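You operate a simulated robot arm through the tools that you are given. There is no shell and no other tool.

Carry out the task below with a simulated robot arm. There is one attempt and no reset: what you move stays moved.

TASK
Fill tall vases 3 and 5 to their lines.
Fine: park the spout and shut the red valve knob; the third tall vase and the drip tray stay dry. Where these are worked on the way, their far stop is far enough and under half their travel is too little: red valve knob.

Only the result counts: the job must be done as asked and must still hold three seconds after the hand-in. Knocking over, shifting, dropping, spilling or breaking anything else fails it.

THE ROBOT
A 7-joint arm with a two-finger parallel gripper, fixed in place. Base frame: the origin is at the foot of the arm, x ahead of it, y to its left, z up; the work surface is at about z = 0.752. Readings come in m, degrees, newtons and seconds.
With the tool pointing down near the work surface it reaches from about 0.1 to 0.56 m from the base axis. Its first joint turns from -166.0 to 166.0 degrees. Payload 1.57 kg.
Tool frame: the origin (TCP) lies between the finger pads and is the grasp point; the fingertips stand 0.03 m ahead of it; z points along the fingers, y is the line along which they close. Largest opening 0.08 m; finger width 0.017, thickness 0.012; the body of the gripper, 0.04 by 0.082 m, starts 0.08 m behind the TCP.
Orientation is told as [roll, pitch, yaw] about the base's x, y, z axes, in that order, counted from this pose: with the fingers straight down and closing along the base's y, the tool's x points along the base's -x, its y along +y and its z along -z.

THE INTERFACE
- The arm moves only by the tool step_arm. Its argument "plan" is text: rows parted by semicolons, each of 7 numbers parted by spaces: the shift along the tool's x, y, z in m, then the turn, a rotation vector about the tool's x, y, z in degrees, then the gripper command, from -1 (fully open) to 1 (shut), values between in proportion. In form: dx dy dz rx ry rz claw; .... A call has 1 to 20 rows; each row shifts and turns the commanded pose from where the row before left it, along the tool's axes as they then stand. Rows are played at 5 a second. More than 0.05 m and 8.6 degrees between two rows, or a gripper value outside its range, and nothing of the call is played. A pose out of reach is approached as far as the arm can. The call stops where the force on the tool passes 90 N (or 10 N more than at its start, if that is more) or the arm is blocked; 0.2 s more then pass. Each finger travels about 0.072 m/s and halts on what it meets, pressing with about 23 N; the grip force reading is that of the motor and also rises with nothing between the fingers. The clock runs only during rows and for 0.2 s after the last one: add rows that do not move to give the fingers time. It gives the time, the measured TCP pose, the force on the tool (base axes), the opening and the grip force at its end, in the units of the frame above (readings bear some noise), with the torque about the TCP (base axes, N m) and any sound that the robot's microphone picked up.
- Cameras (640 x 400 px; columns grow to the right, rows downward): "scene" is fixed at [0.0489, 0.6509, 1.5958]; the picture's right is [-0.92, -0.38, 0.00], its down [-0.16, 0.39, -0.91] and it looks along [0.34, -0.84, -0.42] (base axes); focal length 358 px, centre (320, 200). "wrist" rides on the gripper at [0.072, -0.006, -0.122] in the tool frame; the picture's right is [0.09, 1.00, 0.00], its down [-0.84, 0.08, -0.54] and it looks along [-0.54, 0.05, 0.84] (tool axes); focal length 238 px, centre (320, 200). There is no depth. A picture from a camera that has moved, and an enlarged one, comes with that camera's place and axes in the base frame and with its lens.
- capture(camera): a new picture of that camera. It takes no simulated time.
- move_column(by): slides the trunk up (or, below 0, down) by that many m; the arm rides with it, the base frame stays. It gives what a move gives, with no picture.
- zoom(camera, box): a new picture of the part [left, top, right, bottom] of that camera's present view, enlarged. It takes no simulated time.
- job_done(): hands the job in; it is judged then, once.

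Places have to be worked out from the pictures, the camera data and where the tool is seen. Open the gripper and draw the arm clear of the work before you hand the job in, unless the task says otherwise.

The tools are called after ">>>" as name(argument=value, ...) on one line, values as JSON. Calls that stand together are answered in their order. step_arm: Moves the arm, as the interface text tells. Its arguments: {"type":"object","properties":{"plan":{"type":"string"}},"required":["plan"]} The other tools are called the same way: move_column (by) slides the trunk up or down; capture (camera) takes a picture; zoom (camera, box) takes an enlarged picture of a part of a camera's view; job_done () hands the job in.

At the start:

```text
t: 0.0
eef_pos: [0.3561, -0.3447, 1.3109]
ee_rot: [0.0, 0.0, 0.0]
force: [0.4, -0.2, -0.1]
torque: [-0.03, 0.02, -0.02]
grip_width: 0.0798
grip_force: 0.0
trunk travel left (down, up): [-0.75, 0.24]
```

scene: 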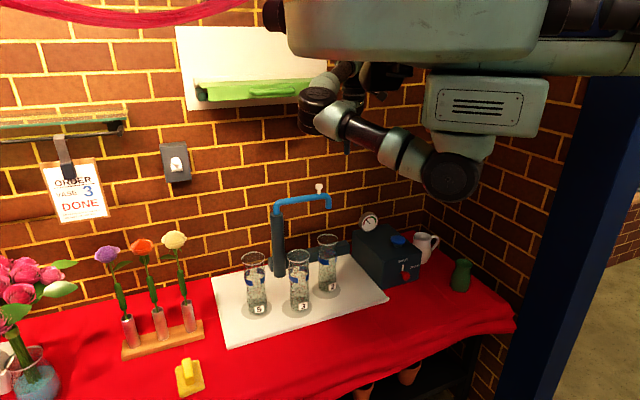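
wrist: 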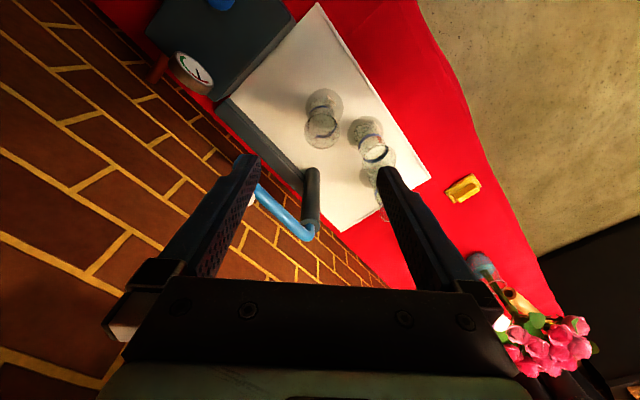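

I start by looking closely at the work area before moving anything.

>>> zoom(camera="scene", box=[200, 170, 400, 330])

>>> zoom(camera="scene", box=[330, 190, 490, 310])

>>> zoom(camera="scene", box=[0, 100, 220, 400])

>>> zoom(camera="wrist", box=[130, 0, 450, 250])

```text
2.50 times, centred on (300, 250) of scene
camera zoom: at [0.0489, 0.6509, 1.5958], right [-0.92, -0.38, 0.0], down [-0.16, 0.39, -0.91], along [0.34, -0.84, -0.42], focal length 896 px, centre (370, 75)
```

zoom: 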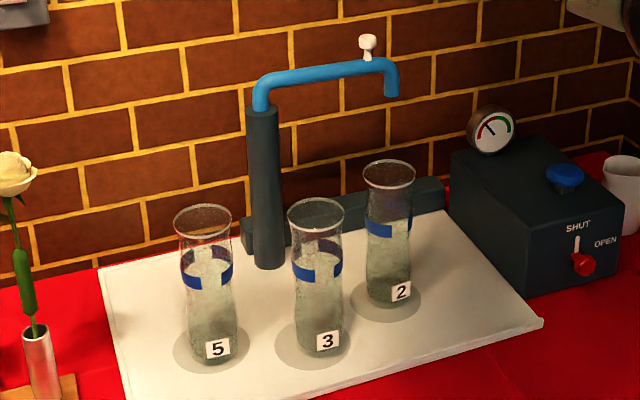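

```text
3.33 times, centred on (410, 250) of scene
camera zoom: at [0.0489, 0.6509, 1.5958], right [-0.92, -0.38, 0.0], down [-0.16, 0.39, -0.91], along [0.34, -0.84, -0.42], focal length 1195 px, centre (20, 33)
```

zoom: 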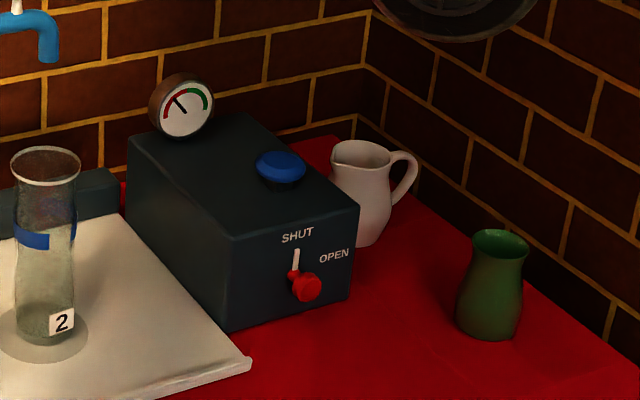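

```text
1.33 times, centred on (110, 250) of scene
camera zoom: at [0.0489, 0.6509, 1.5958], right [-0.92, -0.38, 0.0], down [-0.16, 0.39, -0.91], along [0.34, -0.84, -0.42], focal length 478 px, centre (600, 133)
```

zoom: 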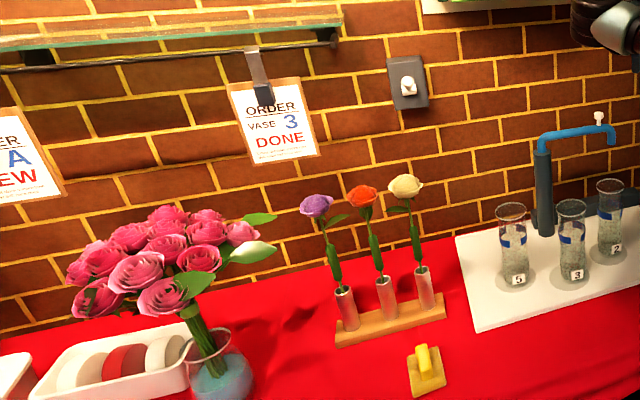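

```text
1.60 times, centred on (290, 125) of wrist
camera zoom: at [0.2849, -0.3506, 1.4328], right [-0.09, 1.0, 0.0], down [0.84, 0.08, 0.54], along [0.54, 0.05, -0.84], focal length 381 px, centre (368, 320)
```

zoom: 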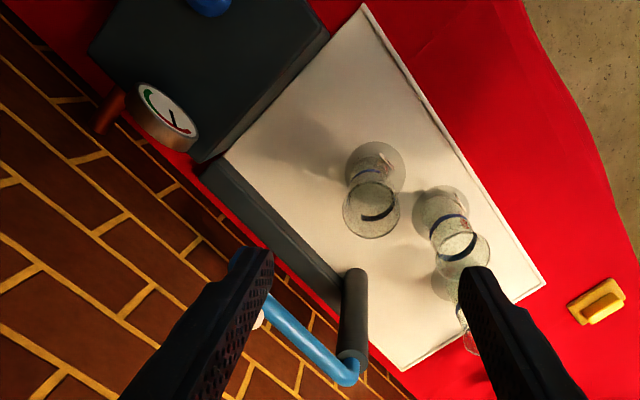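

The three tall vases (5, 3, 2) stand on the white tray around the swivel spout. I look closer at the valve box, gauge, spout and vase levels.

>>> zoom(camera="scene", box=[390, 235, 430, 285])

>>> zoom(camera="scene", box=[235, 240, 285, 320])

>>> zoom(camera="scene", box=[280, 225, 345, 320])

>>> zoom(camera="scene", box=[260, 175, 340, 235])

>>> zoom(camera="scene", box=[345, 200, 420, 260])

>>> zoom(camera="scene", box=[0, 100, 130, 230])

```text
8.00 times, centred on (410, 260) of scene
camera zoom: at [0.0489, 0.6509, 1.5958], right [-0.92, -0.38, 0.0], down [-0.16, 0.39, -0.91], along [0.34, -0.84, -0.42], focal length 2868 px, centre (-400, -280)
```

zoom: 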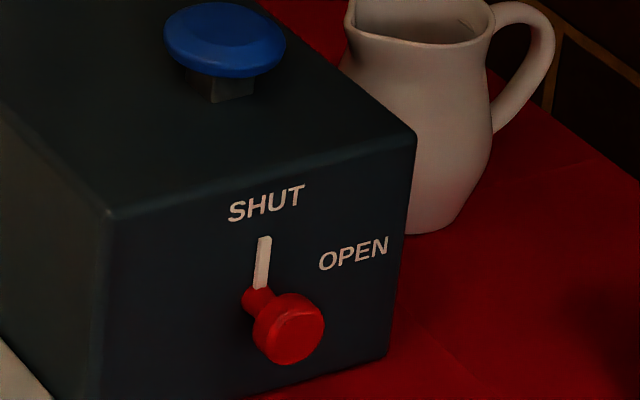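

```text
5.00 times, centred on (260, 280) of scene
camera zoom: at [0.0489, 0.6509, 1.5958], right [-0.92, -0.38, 0.0], down [-0.16, 0.39, -0.91], along [0.34, -0.84, -0.42], focal length 1793 px, centre (620, -200)
```

zoom: 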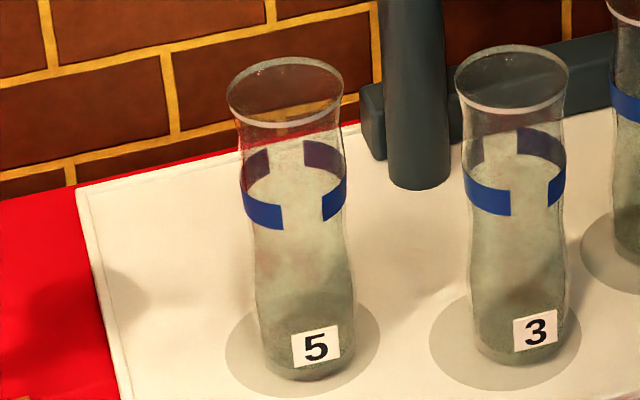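

```text
4.21 times, centred on (312, 272) of scene
camera zoom: at [0.0489, 0.6509, 1.5958], right [-0.92, -0.38, 0.0], down [-0.16, 0.39, -0.91], along [0.34, -0.84, -0.42], focal length 1510 px, centre (352, -105)
```

zoom: 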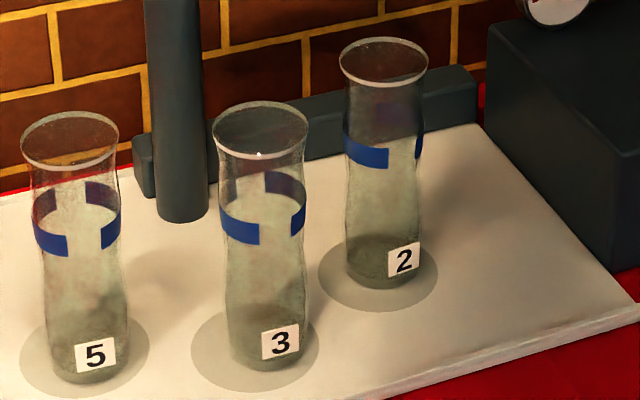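

```text
6.67 times, centred on (300, 205) of scene
camera zoom: at [0.0489, 0.6509, 1.5958], right [-0.92, -0.38, 0.0], down [-0.16, 0.39, -0.91], along [0.34, -0.84, -0.42], focal length 2390 px, centre (453, 167)
```

zoom: 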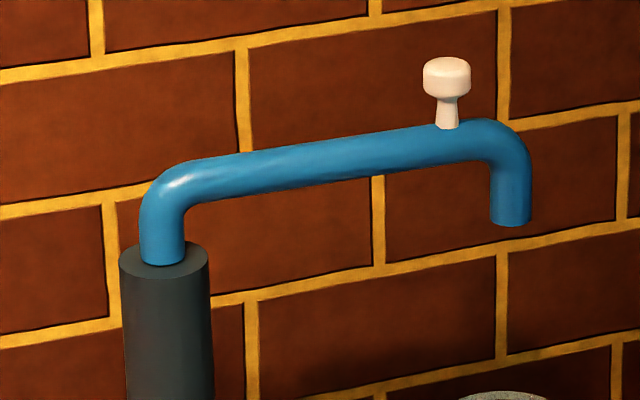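

```text
6.67 times, centred on (382, 230) of scene
camera zoom: at [0.0489, 0.6509, 1.5958], right [-0.92, -0.38, 0.0], down [-0.16, 0.39, -0.91], along [0.34, -0.84, -0.42], focal length 2390 px, centre (-97, 0)
```

zoom: 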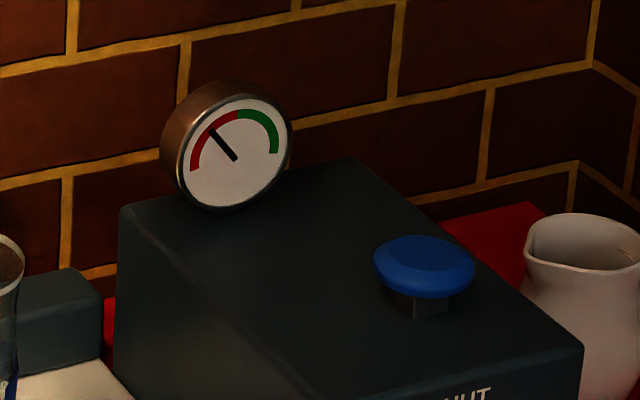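

```text
3.08 times, centred on (65, 165) of scene
camera zoom: at [0.0489, 0.6509, 1.5958], right [-0.92, -0.38, 0.0], down [-0.16, 0.39, -0.91], along [0.34, -0.84, -0.42], focal length 1103 px, centre (1105, 308)
```

zoom: 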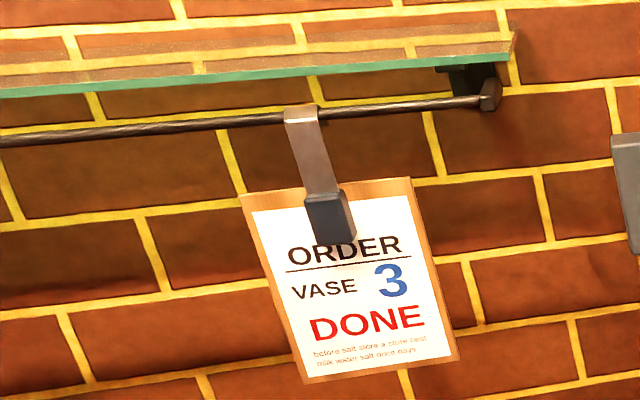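

The gauge needle is in the red, the valve pointer is at SHUT, and the spout is parked one 40° slot beyond vase 2. I estimate the column at (0.613,-0.333), the spout's white knob at about (0.497,-0.438,1.10), the red knob at (0.157,-0.44,0.81) and the blue plunger at (0.208,-0.508,0.91). First I turn and tilt the tool toward the spout knob, to check reach.

>>> step_arm(plan="0 0 0 0 0 8.2 -1; 0 0 0 0 0 8.2 -1; 0 0 0 0 0 8.2 -1; 0 0 0 0 0 8.2 -1; 0 0 0 0 0 8.2 -1; 0 0 0 0 -7.5 0 -1; 0 0 0 0 -7.5 0 -1; 0 0 0 0 -7.5 0 -1; 0 0 0 0 -7.5 0 -1; 0 0 0 0 0 0 -1")

```text
t: 2.2
eef_pos: [0.3558, -0.3444, 1.3106]
ee_rot: [0.0, -30.1, -41.0]
force: [-0.6, -0.7, -0.3]
torque: [0.0, -0.01, 0.01]
grip_width: 0.08
grip_force: 0.1
trunk travel left (down, up): [-0.75, 0.24]
```

The rotation came out as planned. I take both views to refine the spout knob position.

>>> capture(camera="wrist")

>>> capture(camera="scene")

```text
taken
camera wrist: at [0.2595, -0.268, 1.3801], right [0.59, 0.8, -0.05], down [0.39, -0.24, 0.89], along [0.7, -0.55, -0.46], focal length 238 px, centre (320, 200)
```

wrist: 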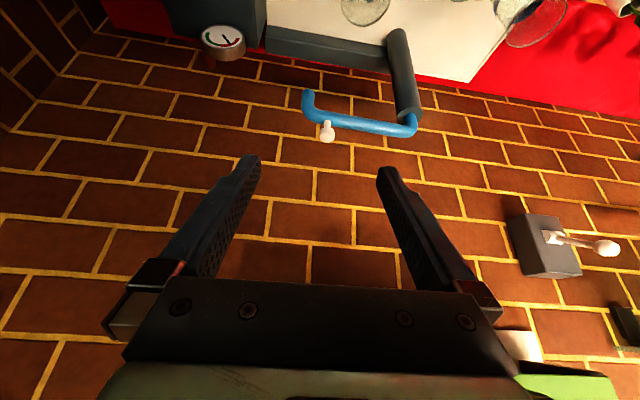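

```text
taken
```

scene: 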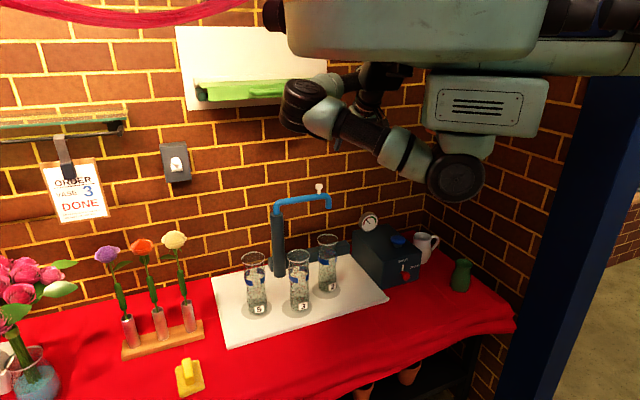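

Triangulating both views puts the spout knob head at (0.496,-0.447,1.103), the column axis at about (0.606,-0.337), and the tip at about (0.466,-0.47,1.01). I move to a pre-grasp point 6 cm back along the tool axis.

>>> step_arm(plan="-0.0076 0.0025 0.032 0 0 0 -1; -0.0076 0.0025 0.032 0 0 0 -1; -0.0076 0.0025 0.032 0 0 0 -1; -0.0076 0.0025 0.032 0 0 0 -1; -0.0076 0.0025 0.032 0 0 0 -1; -0.0076 0.0025 0.032 0 0 0 -1; 0 0 0 0 0 0 -1; 0 0 0 0 0 0 -1")

>>> capture(camera="wrist")

>>> capture(camera="scene")

```text
t: 4.0
eef_pos: [0.4681, -0.4229, 1.1649]
ee_rot: [0.0, -30.1, -41.0]
force: [0.1, -0.3, 0.3]
torque: [-0.01, 0.0, -0.03]
grip_width: 0.0799
grip_force: 0.0
trunk travel left (down, up): [-0.75, 0.24]
```

```text
taken
camera wrist: at [0.3712, -0.3466, 1.236], right [0.59, 0.8, -0.05], down [0.39, -0.24, 0.89], along [0.7, -0.54, -0.46], focal length 238 px, centre (320, 200)
```

wrist: 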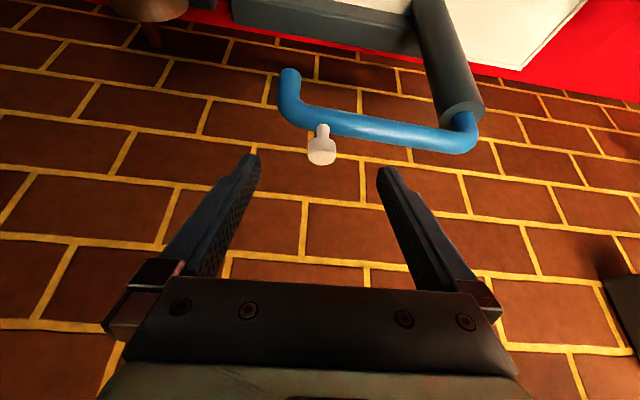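

```text
taken
```

scene: 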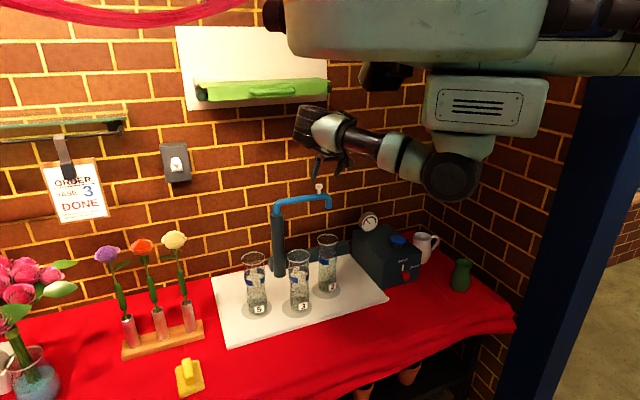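

The knob head re-measures at (0.4975,-0.4465,1.103), which agrees. I move in so the fingertips stay just above the pipe, then close on the knob.

>>> step_arm(plan="-0.0004 0.0004 0.015 0 0 0 -1; -0.0004 0.0004 0.015 0 0 0 -1; -0.0004 0.0004 0.015 0 0 0 -1; -0.0004 0.0003 0.013 0 0 0 -1; 0 0 0 0 0 0 -1")

>>> capture(camera="wrist")

>>> zoom(camera="scene", box=[260, 130, 380, 220])

```text
t: 5.2
eef_pos: [0.4915, -0.4387, 1.1162]
ee_rot: [0.0, -30.0, -41.0]
force: [-0.3, 0.1, 0.5]
torque: [-0.01, -0.02, -0.02]
grip_width: 0.0803
grip_force: 0.1
trunk travel left (down, up): [-0.75, 0.24]
```

```text
taken
camera wrist: at [0.3945, -0.3636, 1.1868], right [0.59, 0.8, -0.05], down [0.39, -0.24, 0.89], along [0.7, -0.55, -0.46], focal length 238 px, centre (320, 200)
```

wrist: 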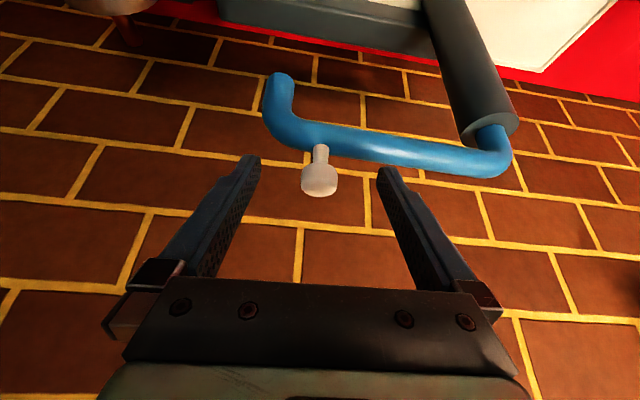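

```text
4.44 times, centred on (320, 175) of scene
camera zoom: at [0.0489, 0.6509, 1.5958], right [-0.92, -0.38, 0.0], down [-0.16, 0.39, -0.91], along [0.34, -0.84, -0.42], focal length 1593 px, centre (320, 311)
```

zoom: 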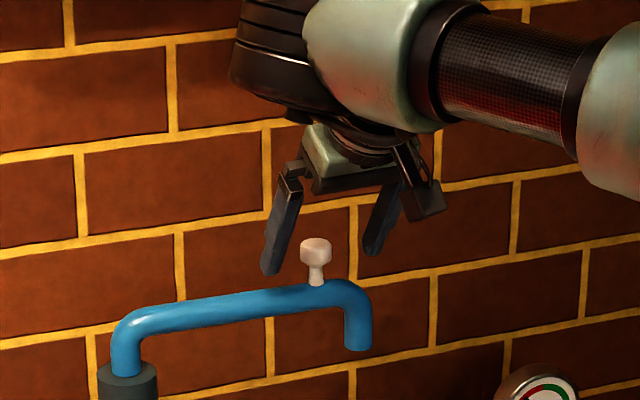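

The head lies about 17 mm ahead of the TCP and is centred, so I close the gripper on it.

>>> step_arm(plan="-0.003 -0.001 0 0 0 0 0; 0 0 0 0 0 0 1; 0 0 0 0 0 0 1; 0 0 0 0 0 0 1; 0 0 0 0 0 0 1")

>>> capture(camera="wrist")

```text
t: 6.4
eef_pos: [0.4928, -0.4422, 1.1185]
ee_rot: [0.0, -30.1, -41.0]
force: [2.2, 2.4, -0.2]
torque: [0.19, 0.04, 0.08]
grip_width: 0.0244
grip_force: 35.8
trunk travel left (down, up): [-0.75, 0.24]
```

```text
taken
camera wrist: at [0.3966, -0.3655, 1.189], right [0.59, 0.8, -0.05], down [0.39, -0.24, 0.89], along [0.7, -0.54, -0.46], focal length 238 px, centre (320, 200)
```

wrist: 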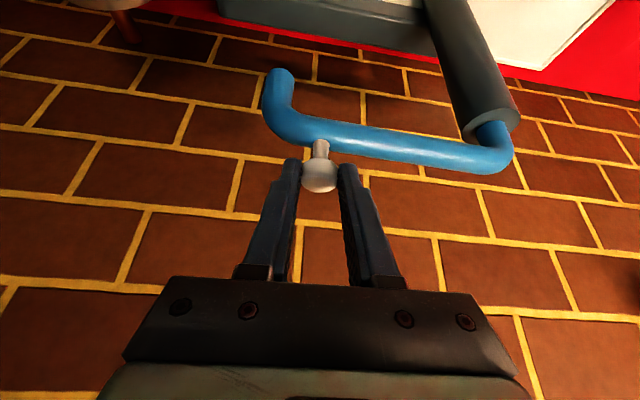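

The knob is gripped (opening 24 mm). Now I swing the spout about the column axis, about 30° toward the vases as a first arc, and check the forces.

>>> step_arm(plan="0.0071 0.0009 -0.0041 0 0 0 1; 0.0071 0.0009 -0.0041 0 0 0 1; 0.014 0.0035 -0.0081 0 0 0 1; 0.0136 0.0051 -0.0079 0 0 0 1; 0.0131 0.0067 -0.0076 0 0 0 1; 0.0124 0.0082 -0.0072 0 0 0 1; 0 0 0 0 0 0 1")

>>> capture(camera="wrist")

>>> capture(camera="scene")

```text
t: 8.0
eef_pos: [0.4519, -0.3734, 1.1189]
ee_rot: [0.0, -30.1, -40.9]
force: [9.3, 2.3, 5.7]
torque: [-0.09, -0.41, 0.14]
grip_width: 0.0235
grip_force: 35.1
trunk travel left (down, up): [-0.75, 0.24]
```

```text
taken
camera wrist: at [0.3557, -0.2962, 1.19], right [0.59, 0.8, -0.05], down [0.39, -0.24, 0.89], along [0.7, -0.54, -0.46], focal length 238 px, centre (320, 200)
```

wrist: 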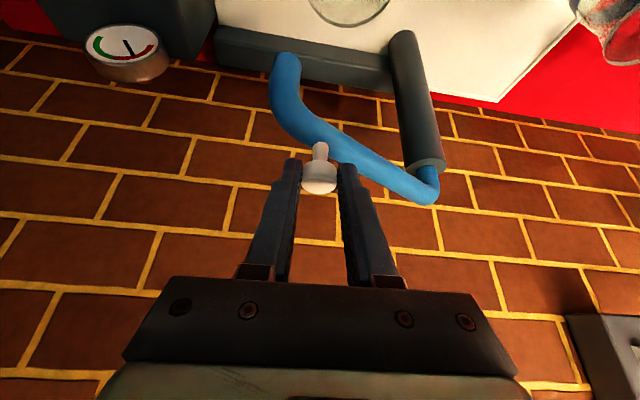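

```text
taken
```

scene: 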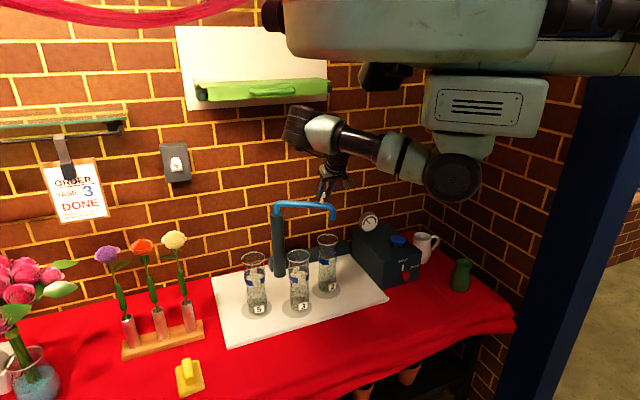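

The spout follows; refit gives axis (0.606,-0.336) and knob radius 0.154, with a mild inward pull. I continue the arc with that correction.

>>> step_arm(plan="0.0105 0.0106 -0.006 0 0 0 1; 0.0106 0.011 -0.0061 0 0 0 1; 0.0096 0.0123 -0.0055 0 0 0 1; 0.0083 0.0133 -0.0048 0 0 0 1; 0.007 0.0143 -0.0041 0 0 0 1; 0 0 0 0 0 0 1")

```text
t: 9.4
eef_pos: [0.4507, -0.2901, 1.118]
ee_rot: [0.0, -29.9, -40.9]
force: [0.6, -0.7, 0.6]
torque: [0.0, -0.03, 0.02]
grip_width: 0.0
grip_force: 21.6
trunk travel left (down, up): [-0.75, 0.24]
```

The opening reads 0, so the knob has slipped out of the fingers. I look before doing anything.

>>> capture(camera="wrist")

>>> zoom(camera="scene", box=[240, 130, 400, 310])

```text
taken
camera wrist: at [0.3543, -0.215, 1.189], right [0.59, 0.8, -0.05], down [0.39, -0.24, 0.89], along [0.7, -0.54, -0.46], focal length 238 px, centre (320, 200)
```

wrist: 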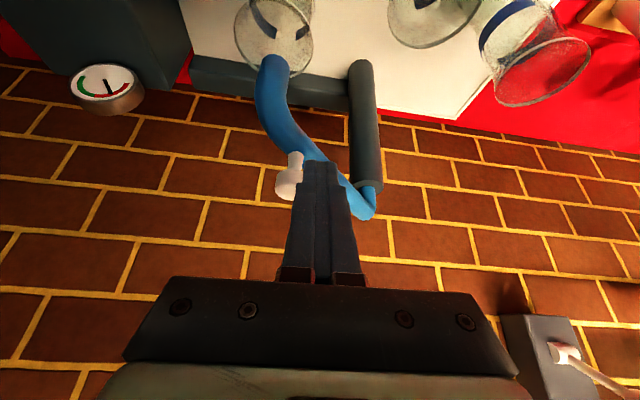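

```text
2.22 times, centred on (320, 220) of scene
camera zoom: at [0.0489, 0.6509, 1.5958], right [-0.92, -0.38, 0.0], down [-0.16, 0.39, -0.91], along [0.34, -0.84, -0.42], focal length 797 px, centre (320, 156)
```

zoom: 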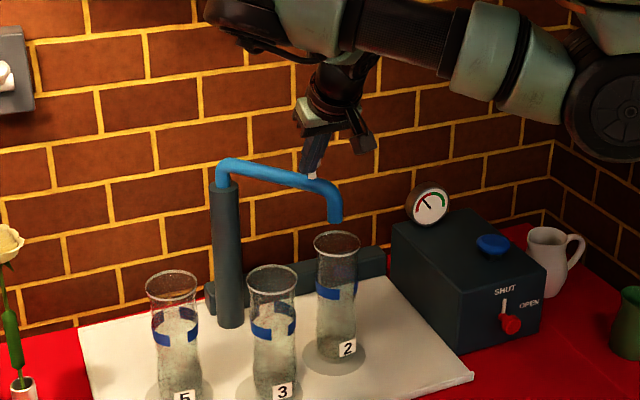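

The knob slid past the fingers because I was pulling across the closing direction, and the spout now stands near 174°, over vase 2 with the valve still shut. I back off, open, and turn the tool so the fingers push along the swing direction.

>>> step_arm(plan="0 0 -0.03 0 0 0 1; 0 0 -0.03 0 0 0 1; 0 0 0 -3.5 0 -6.06 -0.5; 0 0 0 -3.5 0 -6.06 -1; 0 0 0 -3.5 0 -6.06 -1; 0.0007 -0.0188 0.0013 0 0 0 -1; 0.0007 -0.0188 0.0013 0 0 0 -1; 0 0 0 0 0 0 -1")

>>> capture(camera="wrist")

>>> zoom(camera="scene", box=[240, 130, 400, 310])

```text
t: 11.2
eef_pos: [0.4164, -0.3064, 1.1678]
ee_rot: [0.0, -30.1, -20.1]
force: [-0.4, 0.5, 0.9]
torque: [-0.02, 0.0, 0.0]
grip_width: 0.0798
grip_force: 0.1
trunk travel left (down, up): [-0.75, 0.24]
```

```text
taken
camera wrist: at [0.2983, -0.2698, 1.2377], right [0.27, 0.96, -0.05], down [0.45, -0.08, 0.89], along [0.85, -0.26, -0.46], focal length 238 px, centre (320, 200)
```

wrist: 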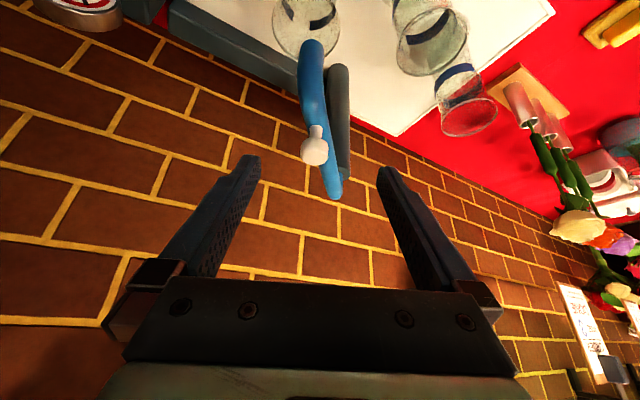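

```text
2.22 times, centred on (320, 220) of scene
camera zoom: at [0.0489, 0.6509, 1.5958], right [-0.92, -0.38, 0.0], down [-0.16, 0.39, -0.91], along [0.34, -0.84, -0.42], focal length 797 px, centre (320, 156)
```

zoom: 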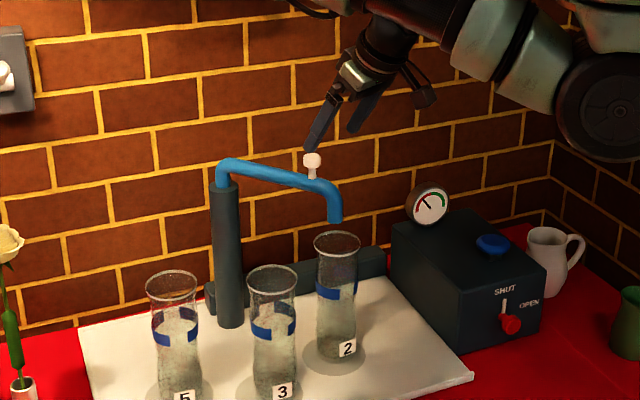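

The knob head now measures (0.455,-0.325,1.103), at spout angle ≈176°. I go in and grip it again.

>>> step_arm(plan="-0.002 -0.002 0.016 0 0 0 -1; -0.0021 -0.0021 0.016 0 0 0 -1; 0 0 0.016 0 0 0 -0.5; 0 0 0.0153 0 0 0 0; 0 0 0 0 0 0 1; 0 0 0 0 0 0 1; 0 0 0 0 0 0 1")

>>> capture(camera="wrist")

```text
t: 12.8
eef_pos: [0.4479, -0.3233, 1.1159]
ee_rot: [-0.1, -30.1, -20.0]
force: [0.7, -1.0, -0.6]
torque: [-0.11, -0.29, -0.03]
grip_width: 0.0255
grip_force: 36.9
trunk travel left (down, up): [-0.75, 0.24]
```

```text
taken
camera wrist: at [0.3305, -0.2866, 1.1851], right [0.27, 0.96, -0.05], down [0.45, -0.08, 0.89], along [0.85, -0.26, -0.46], focal length 238 px, centre (320, 200)
```

wrist: 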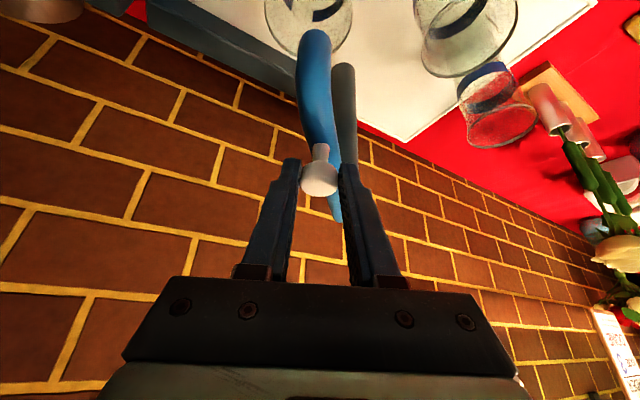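

Gripped again at 25 mm. I swing from 176° to about 135°, over vase 3, letting the tool yaw along with the arc so the fingers keep pushing tangentially.

>>> step_arm(plan="0.0031 0.0157 -0.0018 1.72 0 2.97 1; 0.0024 0.0156 -0.0014 1.72 0 2.97 1; 0.0019 0.0158 -0.0011 1.72 0 2.97 1; 0.0014 0.0161 -0.0008 1.72 0 2.97 1; 0 0 0 0 0 0 1")

```text
t: 14.0
eef_pos: [0.4632, -0.2618, 1.115]
ee_rot: [-0.1, -29.9, -33.8]
force: [0.5, -2.6, 3.1]
torque: [-0.12, 0.19, -0.42]
grip_width: 0.0254
grip_force: 36.9
trunk travel left (down, up): [-0.75, 0.24]
```

The knob is still held (25 mm opening) with small forces. I continue to about 135°.

>>> step_arm(plan="0.0007 0.0159 -0.0004 1.72 0 2.97 1; 0.0003 0.0159 -0.0002 1.72 0 2.97 1; -0.0004 0.0161 0.0002 1.72 0 2.97 1; 0 0 0 0 0 0 1; 0 0 0 0 0 0 1")

>>> capture(camera="wrist")

>>> zoom(camera="scene", box=[240, 150, 370, 320])

```text
t: 15.2
eef_pos: [0.4917, -0.2207, 1.1143]
ee_rot: [0.0, -30.0, -44.0]
force: [-7.2, 4.8, 7.3]
torque: [0.26, 0.43, -0.21]
grip_width: 0.0253
grip_force: 36.7
trunk travel left (down, up): [-0.75, 0.24]
```

```text
taken
camera wrist: at [0.3991, -0.1399, 1.1851], right [0.63, 0.77, -0.05], down [0.38, -0.26, 0.89], along [0.67, -0.58, -0.46], focal length 238 px, centre (320, 200)
```

wrist: 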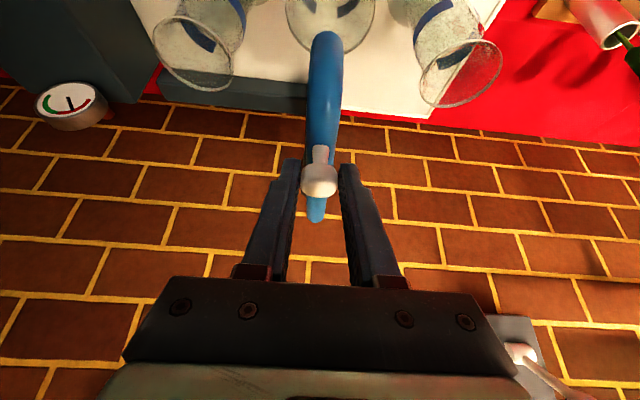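

```text
2.35 times, centred on (305, 235) of scene
camera zoom: at [0.0489, 0.6509, 1.5958], right [-0.92, -0.38, 0.0], down [-0.16, 0.39, -0.91], along [0.34, -0.84, -0.42], focal length 844 px, centre (355, 118)
```

zoom: 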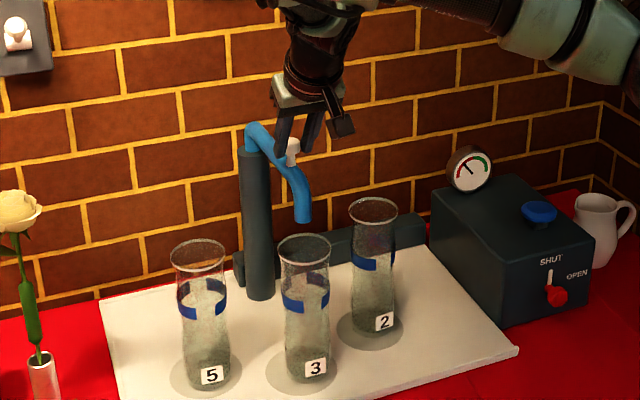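

The spout tip sits over vase 3's mouth (tip ≈(0.467,-0.199), rim centre ≈(0.463,-0.192)). I release the knob and back straight off.

>>> step_arm(plan="0 0 0 0 0 0 0.2; 0 0 0 0 0 0 -0.3; 0 0 0 0 0 0 -0.3; 0 0 -0.02 0 0 0 -0.3; 0 0 -0.03 0 0 0 -0.3; 0 0 -0.03 0 0 0 -0.3; 0 0 0 0 0 0 -0.3")

>>> zoom(camera="scene", box=[240, 150, 370, 320])

>>> capture(camera="wrist")

```text
t: 16.8
eef_pos: [0.466, -0.1982, 1.1834]
ee_rot: [-0.1, -29.9, -43.9]
force: [0.4, -0.4, 0.1]
torque: [-0.03, -0.04, 0.01]
grip_width: 0.0519
grip_force: 0.1
trunk travel left (down, up): [-0.75, 0.24]
```

```text
2.35 times, centred on (305, 235) of scene
camera zoom: at [0.0489, 0.6509, 1.5958], right [-0.92, -0.38, 0.0], down [-0.16, 0.39, -0.91], along [0.34, -0.84, -0.42], focal length 844 px, centre (355, 118)
```

zoom: 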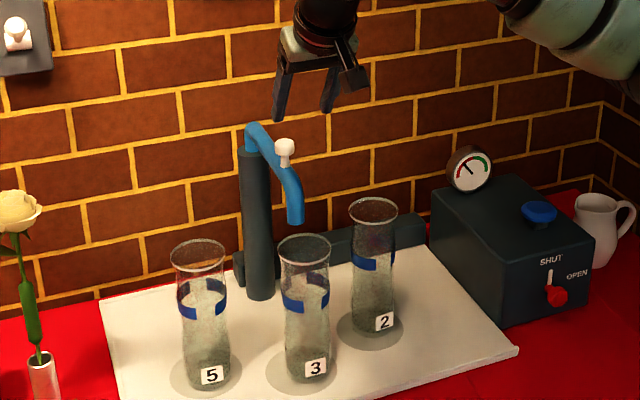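

```text
taken
camera wrist: at [0.3729, -0.1166, 1.2545], right [0.64, 0.77, -0.05], down [0.38, -0.26, 0.89], along [0.67, -0.58, -0.46], focal length 238 px, centre (320, 200)
```

wrist: 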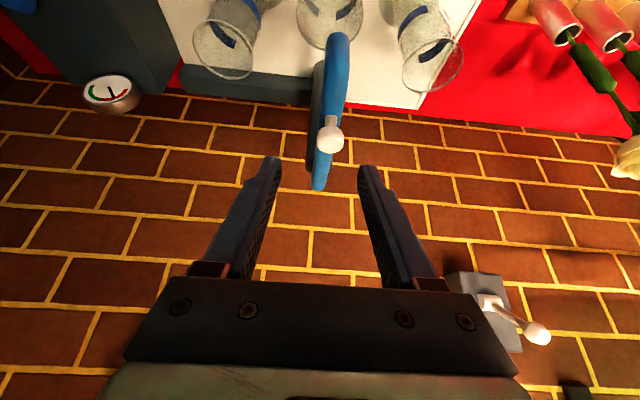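

Released; the tip shifted a few mm but is still well inside vase 3's mouth (about 8 mm off centre, mouth radius about 33 mm). Next I turn toward the blue plunger and move above it, to see whether it raises the gauge while the valve is shut.

>>> step_arm(plan="0 0 0 4 0 6.93 0; 0 0 0 4 0 6.93 0.5; 0 0 0 4 0 6.93 1; 0 0 0 0 5 0 1; 0 0 0 0 5 0 1; -0.0081 -0.0284 0.0103 0 0 0 1; -0.0081 -0.0284 0.0103 0 0 0 1; -0.0081 -0.0284 0.0103 0 0 0 1; -0.0081 -0.0284 0.0103 0 0 0 1; -0.0081 -0.0284 0.0103 0 0 0 1; -0.0081 -0.0284 0.0103 0 0 0 1; -0.0081 -0.0284 0.0103 0 0 0 1; -0.0081 -0.0284 0.0103 0 0 0 1; -0.0081 -0.0284 0.0103 0 0 0 1; -0.0081 -0.0284 0.0103 0 0 0 1; -0.0081 -0.0284 0.0103 0 0 0 1; -0.0081 -0.0284 0.0103 0 0 0 1; 0 0 0 0 0 0 1; 0 0 0 0 0 0 1")

>>> capture(camera="wrist")

>>> capture(camera="scene")

```text
t: 20.8
eef_pos: [0.2187, -0.4649, 1.1008]
ee_rot: [0.0, -20.0, -64.0]
force: [0.1, -0.1, -0.1]
torque: [0.01, 0.0, 0.0]
grip_width: 0.0
grip_force: 21.0
out of reach, approached as far as the arm can: row 3
trunk travel left (down, up): [-0.75, 0.24]
```

```text
taken
camera wrist: at [0.1642, -0.3689, 1.192], right [0.86, 0.51, -0.03], down [0.33, -0.51, 0.8], along [0.39, -0.69, -0.6], focal length 238 px, centre (320, 200)
```

wrist: 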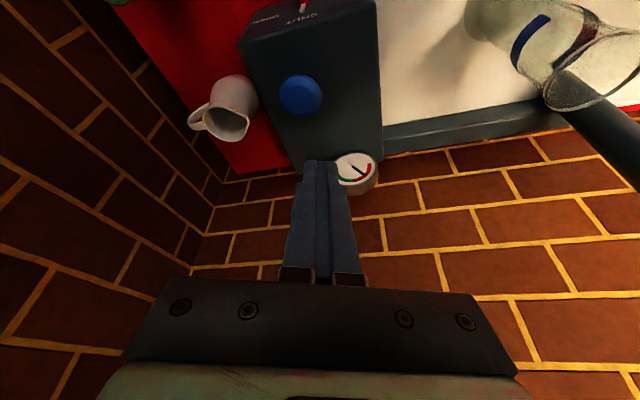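

```text
taken
```

scene: 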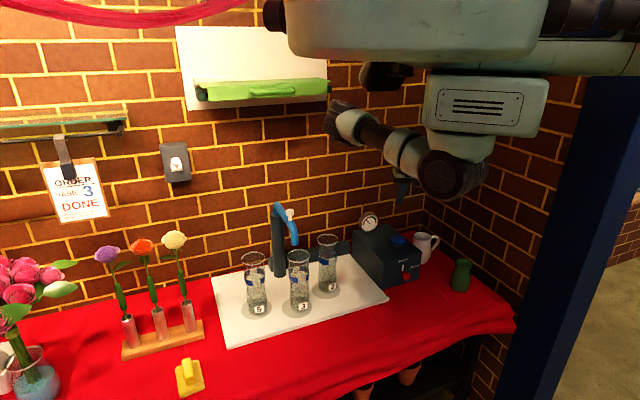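

From both views the plunger cap centre is about (0.213,-0.523,0.90). I lower the closed fingers to about 3 cm above it.

>>> step_arm(plan="0.0015 -0.0061 0.0273 0 0 0 1; 0.0015 -0.0061 0.0273 0 0 0 1; 0.0015 -0.0061 0.0273 0 0 0 1; 0.0015 -0.0061 0.0273 0 0 0 1; 0.0015 -0.0061 0.0273 0 0 0 1; 0 0 0 0 0 0 1")

>>> capture(camera="wrist")

>>> zoom(camera="scene", box=[345, 190, 445, 290])

```text
t: 22.2
eef_pos: [0.2073, -0.5139, 0.9696]
ee_rot: [-0.1, -20.1, -64.1]
force: [-0.2, -1.3, -0.5]
torque: [0.04, 0.06, -0.03]
grip_width: 0.0
grip_force: 22.0
trunk travel left (down, up): [-0.75, 0.24]
```

```text
taken
camera wrist: at [0.1541, -0.4184, 1.0607], right [0.86, 0.51, -0.03], down [0.33, -0.51, 0.8], along [0.39, -0.69, -0.6], focal length 238 px, centre (320, 200)
```

wrist: 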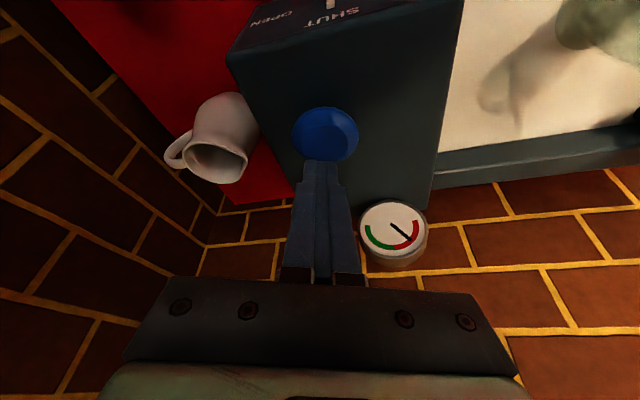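

```text
4.00 times, centred on (395, 240) of scene
camera zoom: at [0.0489, 0.6509, 1.5958], right [-0.92, -0.38, 0.0], down [-0.16, 0.39, -0.91], along [0.34, -0.84, -0.42], focal length 1434 px, centre (20, 40)
```

zoom: 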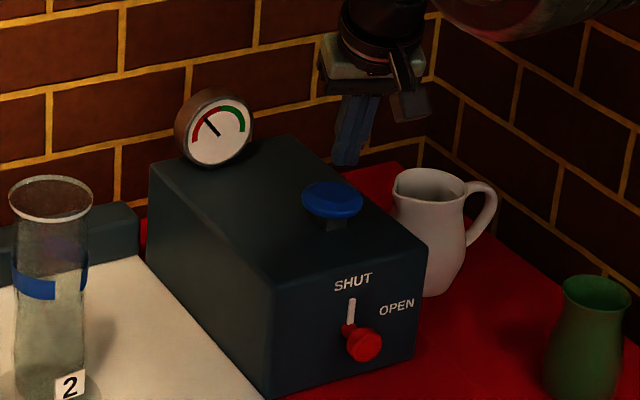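

The fingertips are directly over the cap, about 3 cm up. I lower straight down in small rows to feel contact.

>>> step_arm(plan="0.0034 0 0.0094 0 0 0 1; 0.0034 0 0.0094 0 0 0 1; 0.0027 0 0.0075 0 0 0 1; 0.0014 0 0.0038 0 0 0 1; 0 0 0 0 0 0 1")

```text
t: 23.4
eef_pos: [0.206, -0.5141, 0.9365]
ee_rot: [0.0, -20.0, -64.1]
force: [-0.3, 0.2, 0.6]
torque: [-0.01, 0.0, 0.01]
grip_width: 0.0001
grip_force: 22.0
trunk travel left (down, up): [-0.75, 0.24]
```

>>> step_arm(plan="0.0014 0 0.0038 0 0 0 1; 0.0014 0 0.0038 0 0 0 1; 0 0 0 0 0 0 1")

>>> capture(camera="wrist")

>>> zoom(camera="scene", box=[345, 190, 445, 290])

```text
t: 24.2
eef_pos: [0.2063, -0.5137, 0.9316]
ee_rot: [0.0, -20.1, -63.9]
force: [-0.5, -0.2, 2.8]
torque: [0.0, 0.02, 0.04]
grip_width: 0.0001
grip_force: 21.3
trunk travel left (down, up): [-0.75, 0.24]
```

```text
taken
camera wrist: at [0.1538, -0.4183, 1.0218], right [0.86, 0.51, -0.03], down [0.33, -0.51, 0.8], along [0.39, -0.69, -0.6], focal length 238 px, centre (320, 200)
```

wrist: 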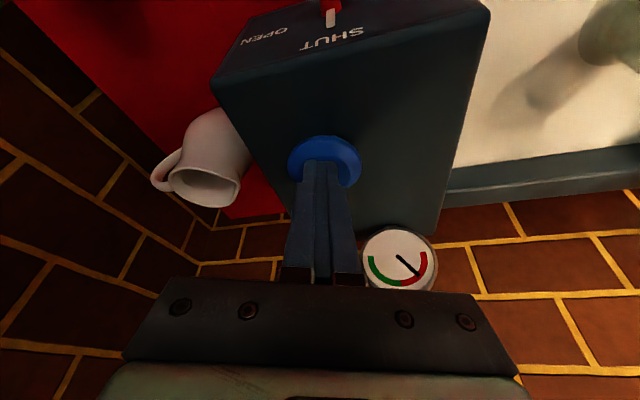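

```text
4.00 times, centred on (395, 240) of scene
camera zoom: at [0.0489, 0.6509, 1.5958], right [-0.92, -0.38, 0.0], down [-0.16, 0.39, -0.91], along [0.34, -0.84, -0.42], focal length 1434 px, centre (20, 40)
```

zoom: 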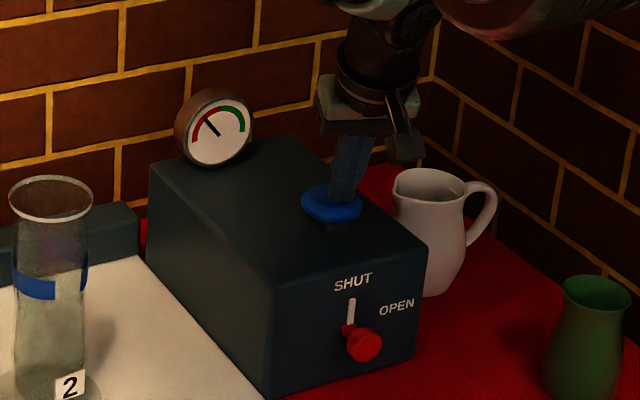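

Contact is made (2.8 N) and the fingertips are centred on the cap. I press down further and watch the force and the gauge.

>>> step_arm(plan="0.0014 0 0.0038 0 0 0 1; 0.0014 0 0.0038 0 0 0 1; 0.0014 0 0.0038 0 0 0 1; 0 0 0 0 0 0 1")

>>> zoom(camera="scene", box=[345, 190, 445, 290])

```text
t: 25.2
eef_pos: [0.208, -0.5129, 0.9207]
ee_rot: [0.0, -20.3, -64.0]
force: [-0.9, 2.8, 21.5]
torque: [0.04, -0.02, -0.03]
grip_width: 0.0
grip_force: 21.0
trunk travel left (down, up): [-0.75, 0.24]
heard: click
```

```text
4.00 times, centred on (395, 240) of scene
camera zoom: at [0.0489, 0.6509, 1.5958], right [-0.92, -0.38, 0.0], down [-0.16, 0.39, -0.91], along [0.34, -0.84, -0.42], focal length 1434 px, centre (20, 40)
```

zoom: 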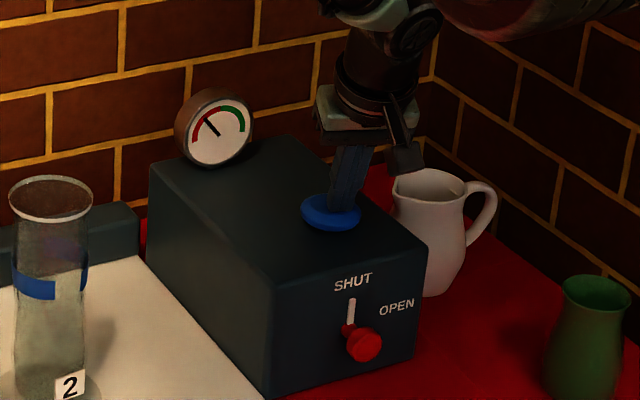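

A click sounded at the bottom of the stroke (21 N) and the gauge has not moved yet. I raise to let the plunger return and look at the gauge.

>>> step_arm(plan="-0.0027 0 -0.0075 0 0 0 1; -0.0027 0 -0.0075 0 0 0 1; -0.0027 0 -0.0075 0 0 0 1; 0 0 0 0 0 0 1; 0 0 0 0 0 0 1")

>>> zoom(camera="scene", box=[345, 190, 445, 290])

>>> capture(camera="wrist")

>>> zoom(camera="scene", box=[240, 180, 370, 320])

```text
t: 26.4
eef_pos: [0.2057, -0.5144, 0.9416]
ee_rot: [-0.1, -20.0, -64.0]
force: [0.0, 0.5, 0.0]
torque: [0.0, -0.03, 0.04]
grip_width: 0.0
grip_force: 21.3
trunk travel left (down, up): [-0.75, 0.24]
```

```text
4.00 times, centred on (395, 240) of scene
camera zoom: at [0.0489, 0.6509, 1.5958], right [-0.92, -0.38, 0.0], down [-0.16, 0.39, -0.91], along [0.34, -0.84, -0.42], focal length 1434 px, centre (20, 40)
```

zoom: 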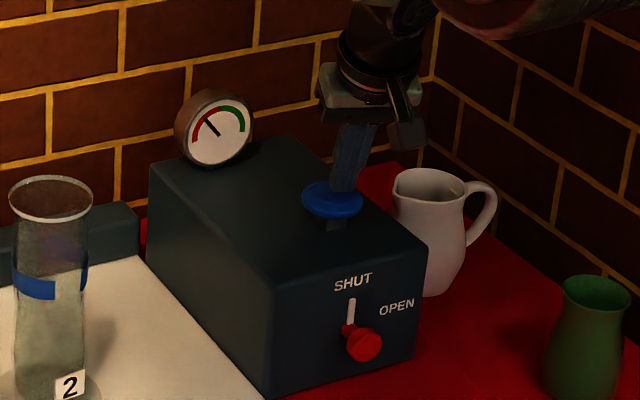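

```text
taken
camera wrist: at [0.1535, -0.4188, 1.0332], right [0.86, 0.51, -0.03], down [0.33, -0.51, 0.8], along [0.39, -0.69, -0.61], focal length 238 px, centre (320, 200)
```

wrist: 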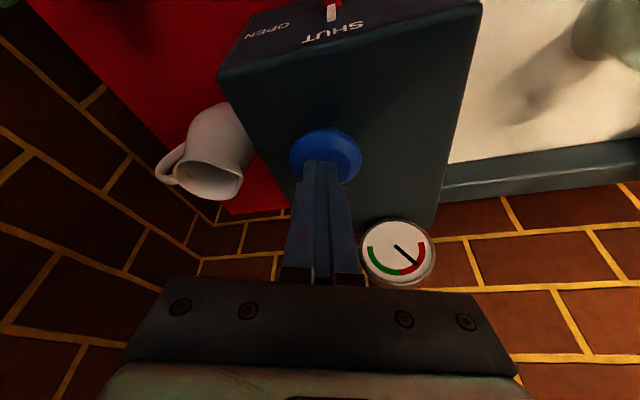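

```text
2.86 times, centred on (305, 250) of scene
camera zoom: at [0.0489, 0.6509, 1.5958], right [-0.92, -0.38, 0.0], down [-0.16, 0.39, -0.91], along [0.34, -0.84, -0.42], focal length 1024 px, centre (363, 57)
```

zoom: 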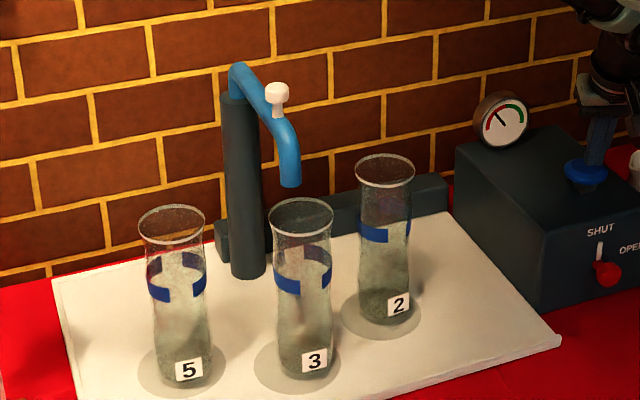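

I zoom in on the gauge, with the same box as at the start, to compare the needle exactly.

>>> zoom(camera="scene", box=[345, 200, 420, 260])

>>> zoom(camera="wrist", box=[350, 210, 446, 290])

```text
6.67 times, centred on (382, 230) of scene
camera zoom: at [0.0489, 0.6509, 1.5958], right [-0.92, -0.38, 0.0], down [-0.16, 0.39, -0.91], along [0.34, -0.84, -0.42], focal length 2390 px, centre (-97, 0)
```

zoom: 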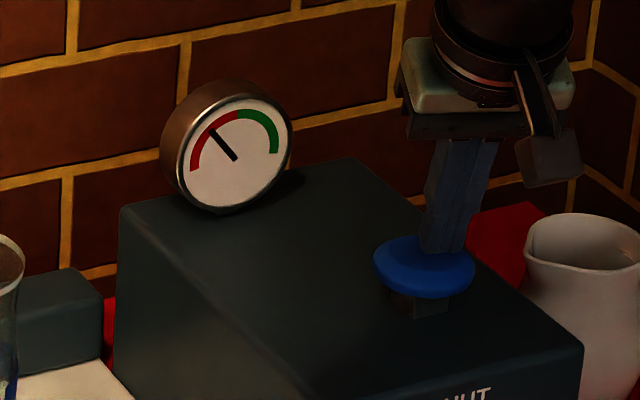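

```text
5.00 times, centred on (398, 250) of wrist
camera zoom: at [0.1535, -0.4188, 1.0332], right [0.86, 0.51, -0.03], down [0.33, -0.51, 0.8], along [0.39, -0.69, -0.61], focal length 1192 px, centre (-70, -50)
```

zoom: 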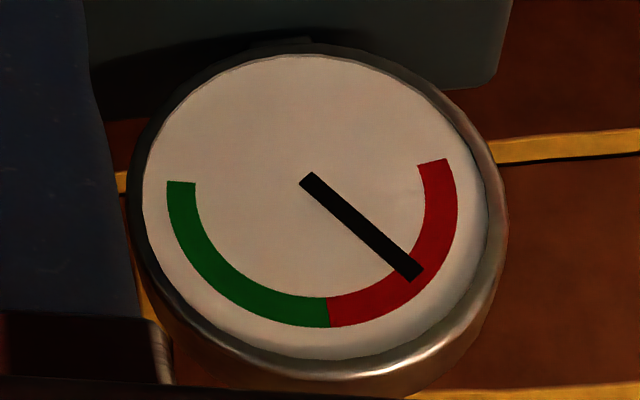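

The needle has not changed after one stroke. I try two more quick strokes, ending lifted, and check again; the valve is still shut and the spout is over vase 3.

>>> step_arm(plan="0.0034 0 0.0094 0 0 0 1; 0.0041 0 0.0113 0 0 0 1; 0 0 0 0 0 0 1; -0.0041 0 -0.0113 0 0 0 1; -0.0034 0 -0.0094 0 0 0 1; 0 0 0 0 0 0 1; 0.0034 0 0.0094 0 0 0 1; 0.0041 0 0.0113 0 0 0 1; 0 0 0 0 0 0 1; -0.0041 0 -0.0113 0 0 0 1; -0.0034 0 -0.0094 0 0 0 1; 0 0 0 0 0 0 1")

>>> zoom(camera="scene", box=[345, 200, 420, 260])

>>> zoom(camera="wrist", box=[350, 210, 446, 290])

```text
t: 29.0
eef_pos: [0.2065, -0.513, 0.9422]
ee_rot: [-0.1, -20.0, -64.0]
force: [-0.1, -0.4, -0.8]
torque: [0.04, 0.0, -0.01]
grip_width: 0.0
grip_force: 20.8
trunk travel left (down, up): [-0.75, 0.24]
heard: click, click
```

```text
6.67 times, centred on (382, 230) of scene
camera zoom: at [0.0489, 0.6509, 1.5958], right [-0.92, -0.38, 0.0], down [-0.16, 0.39, -0.91], along [0.34, -0.84, -0.42], focal length 2390 px, centre (-97, 0)
```

zoom: 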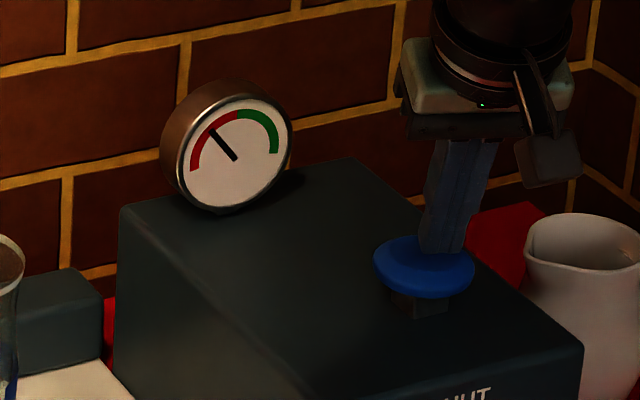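

```text
5.00 times, centred on (398, 250) of wrist
camera zoom: at [0.1537, -0.418, 1.0334], right [0.86, 0.51, -0.03], down [0.33, -0.51, 0.8], along [0.39, -0.69, -0.61], focal length 1192 px, centre (-70, -50)
```

zoom: 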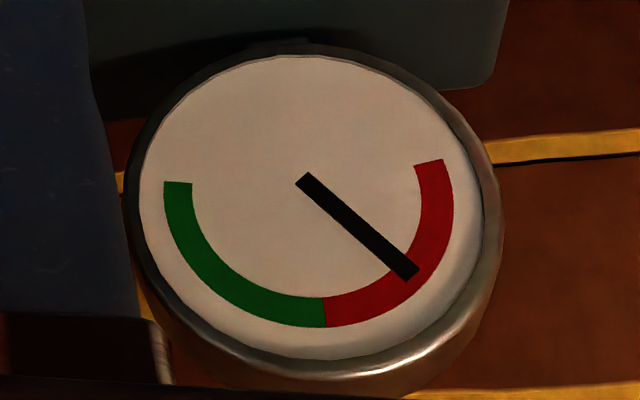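

Three clicks gave no change on the gauge with the valve shut, so the plunger probably only matters with the valve open, or the gauge responds to flow. I leave the plunger and move back and around to view the red valve knob from the front with the wrist camera.

>>> step_arm(plan="-0.0137 0 -0.0376 0 0 0 1; -0.0137 0 -0.0376 0 0 0 1; 0.0379 -0.0098 -0.0138 0 0 0 0.5; 0.0379 -0.0098 -0.0138 0 0 0 -0.3; 0.0379 -0.0098 -0.0138 0 0 0 -0.3; 0.0379 -0.0098 -0.0138 0 0 0 -0.3; 0.0379 -0.0098 -0.0138 0 0 0 -0.3; 0 0 0 -2.05 0 -5.64 -0.3; 0 0 0 -2.05 0 -5.64 -0.3; 0 0 0 -2.05 0 -5.64 -0.3; 0 0 0 0 -8.3 0 -0.3; 0 0 0 0 -8.3 0 -0.3; 0 0 0 0 -8.3 0 -0.3; 0.0265 0 0.0265 0 0 0 -0.3; 0.0265 0 0.0265 0 0 0 -0.3; 0.0265 0 0.0265 0 0 0 -0.3; 0 0 0 0 0 0 -0.3; 0 0 0 0 0 0 -0.3")

>>> capture(camera="wrist")

>>> capture(camera="scene")

```text
t: 32.8
eef_pos: [0.0749, -0.3554, 0.911]
ee_rot: [-0.2, -44.9, -46.0]
force: [0.0, -0.5, -0.4]
torque: [0.04, 0.01, 0.02]
grip_width: 0.0519
grip_force: 0.0
trunk travel left (down, up): [-0.75, 0.24]
```

```text
taken
camera wrist: at [-0.025, -0.2613, 0.9469], right [0.67, 0.74, -0.07], down [0.2, -0.1, 0.97], along [0.71, -0.67, -0.21], focal length 238 px, centre (320, 200)
```

wrist: 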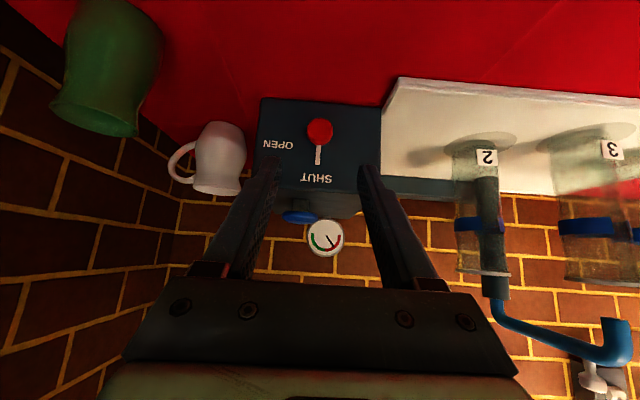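

```text
taken
```

scene: 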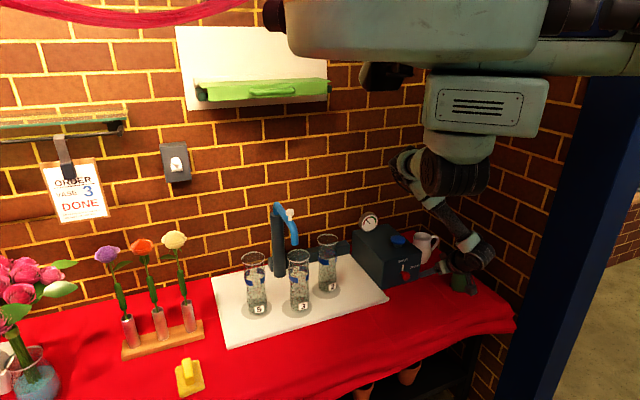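

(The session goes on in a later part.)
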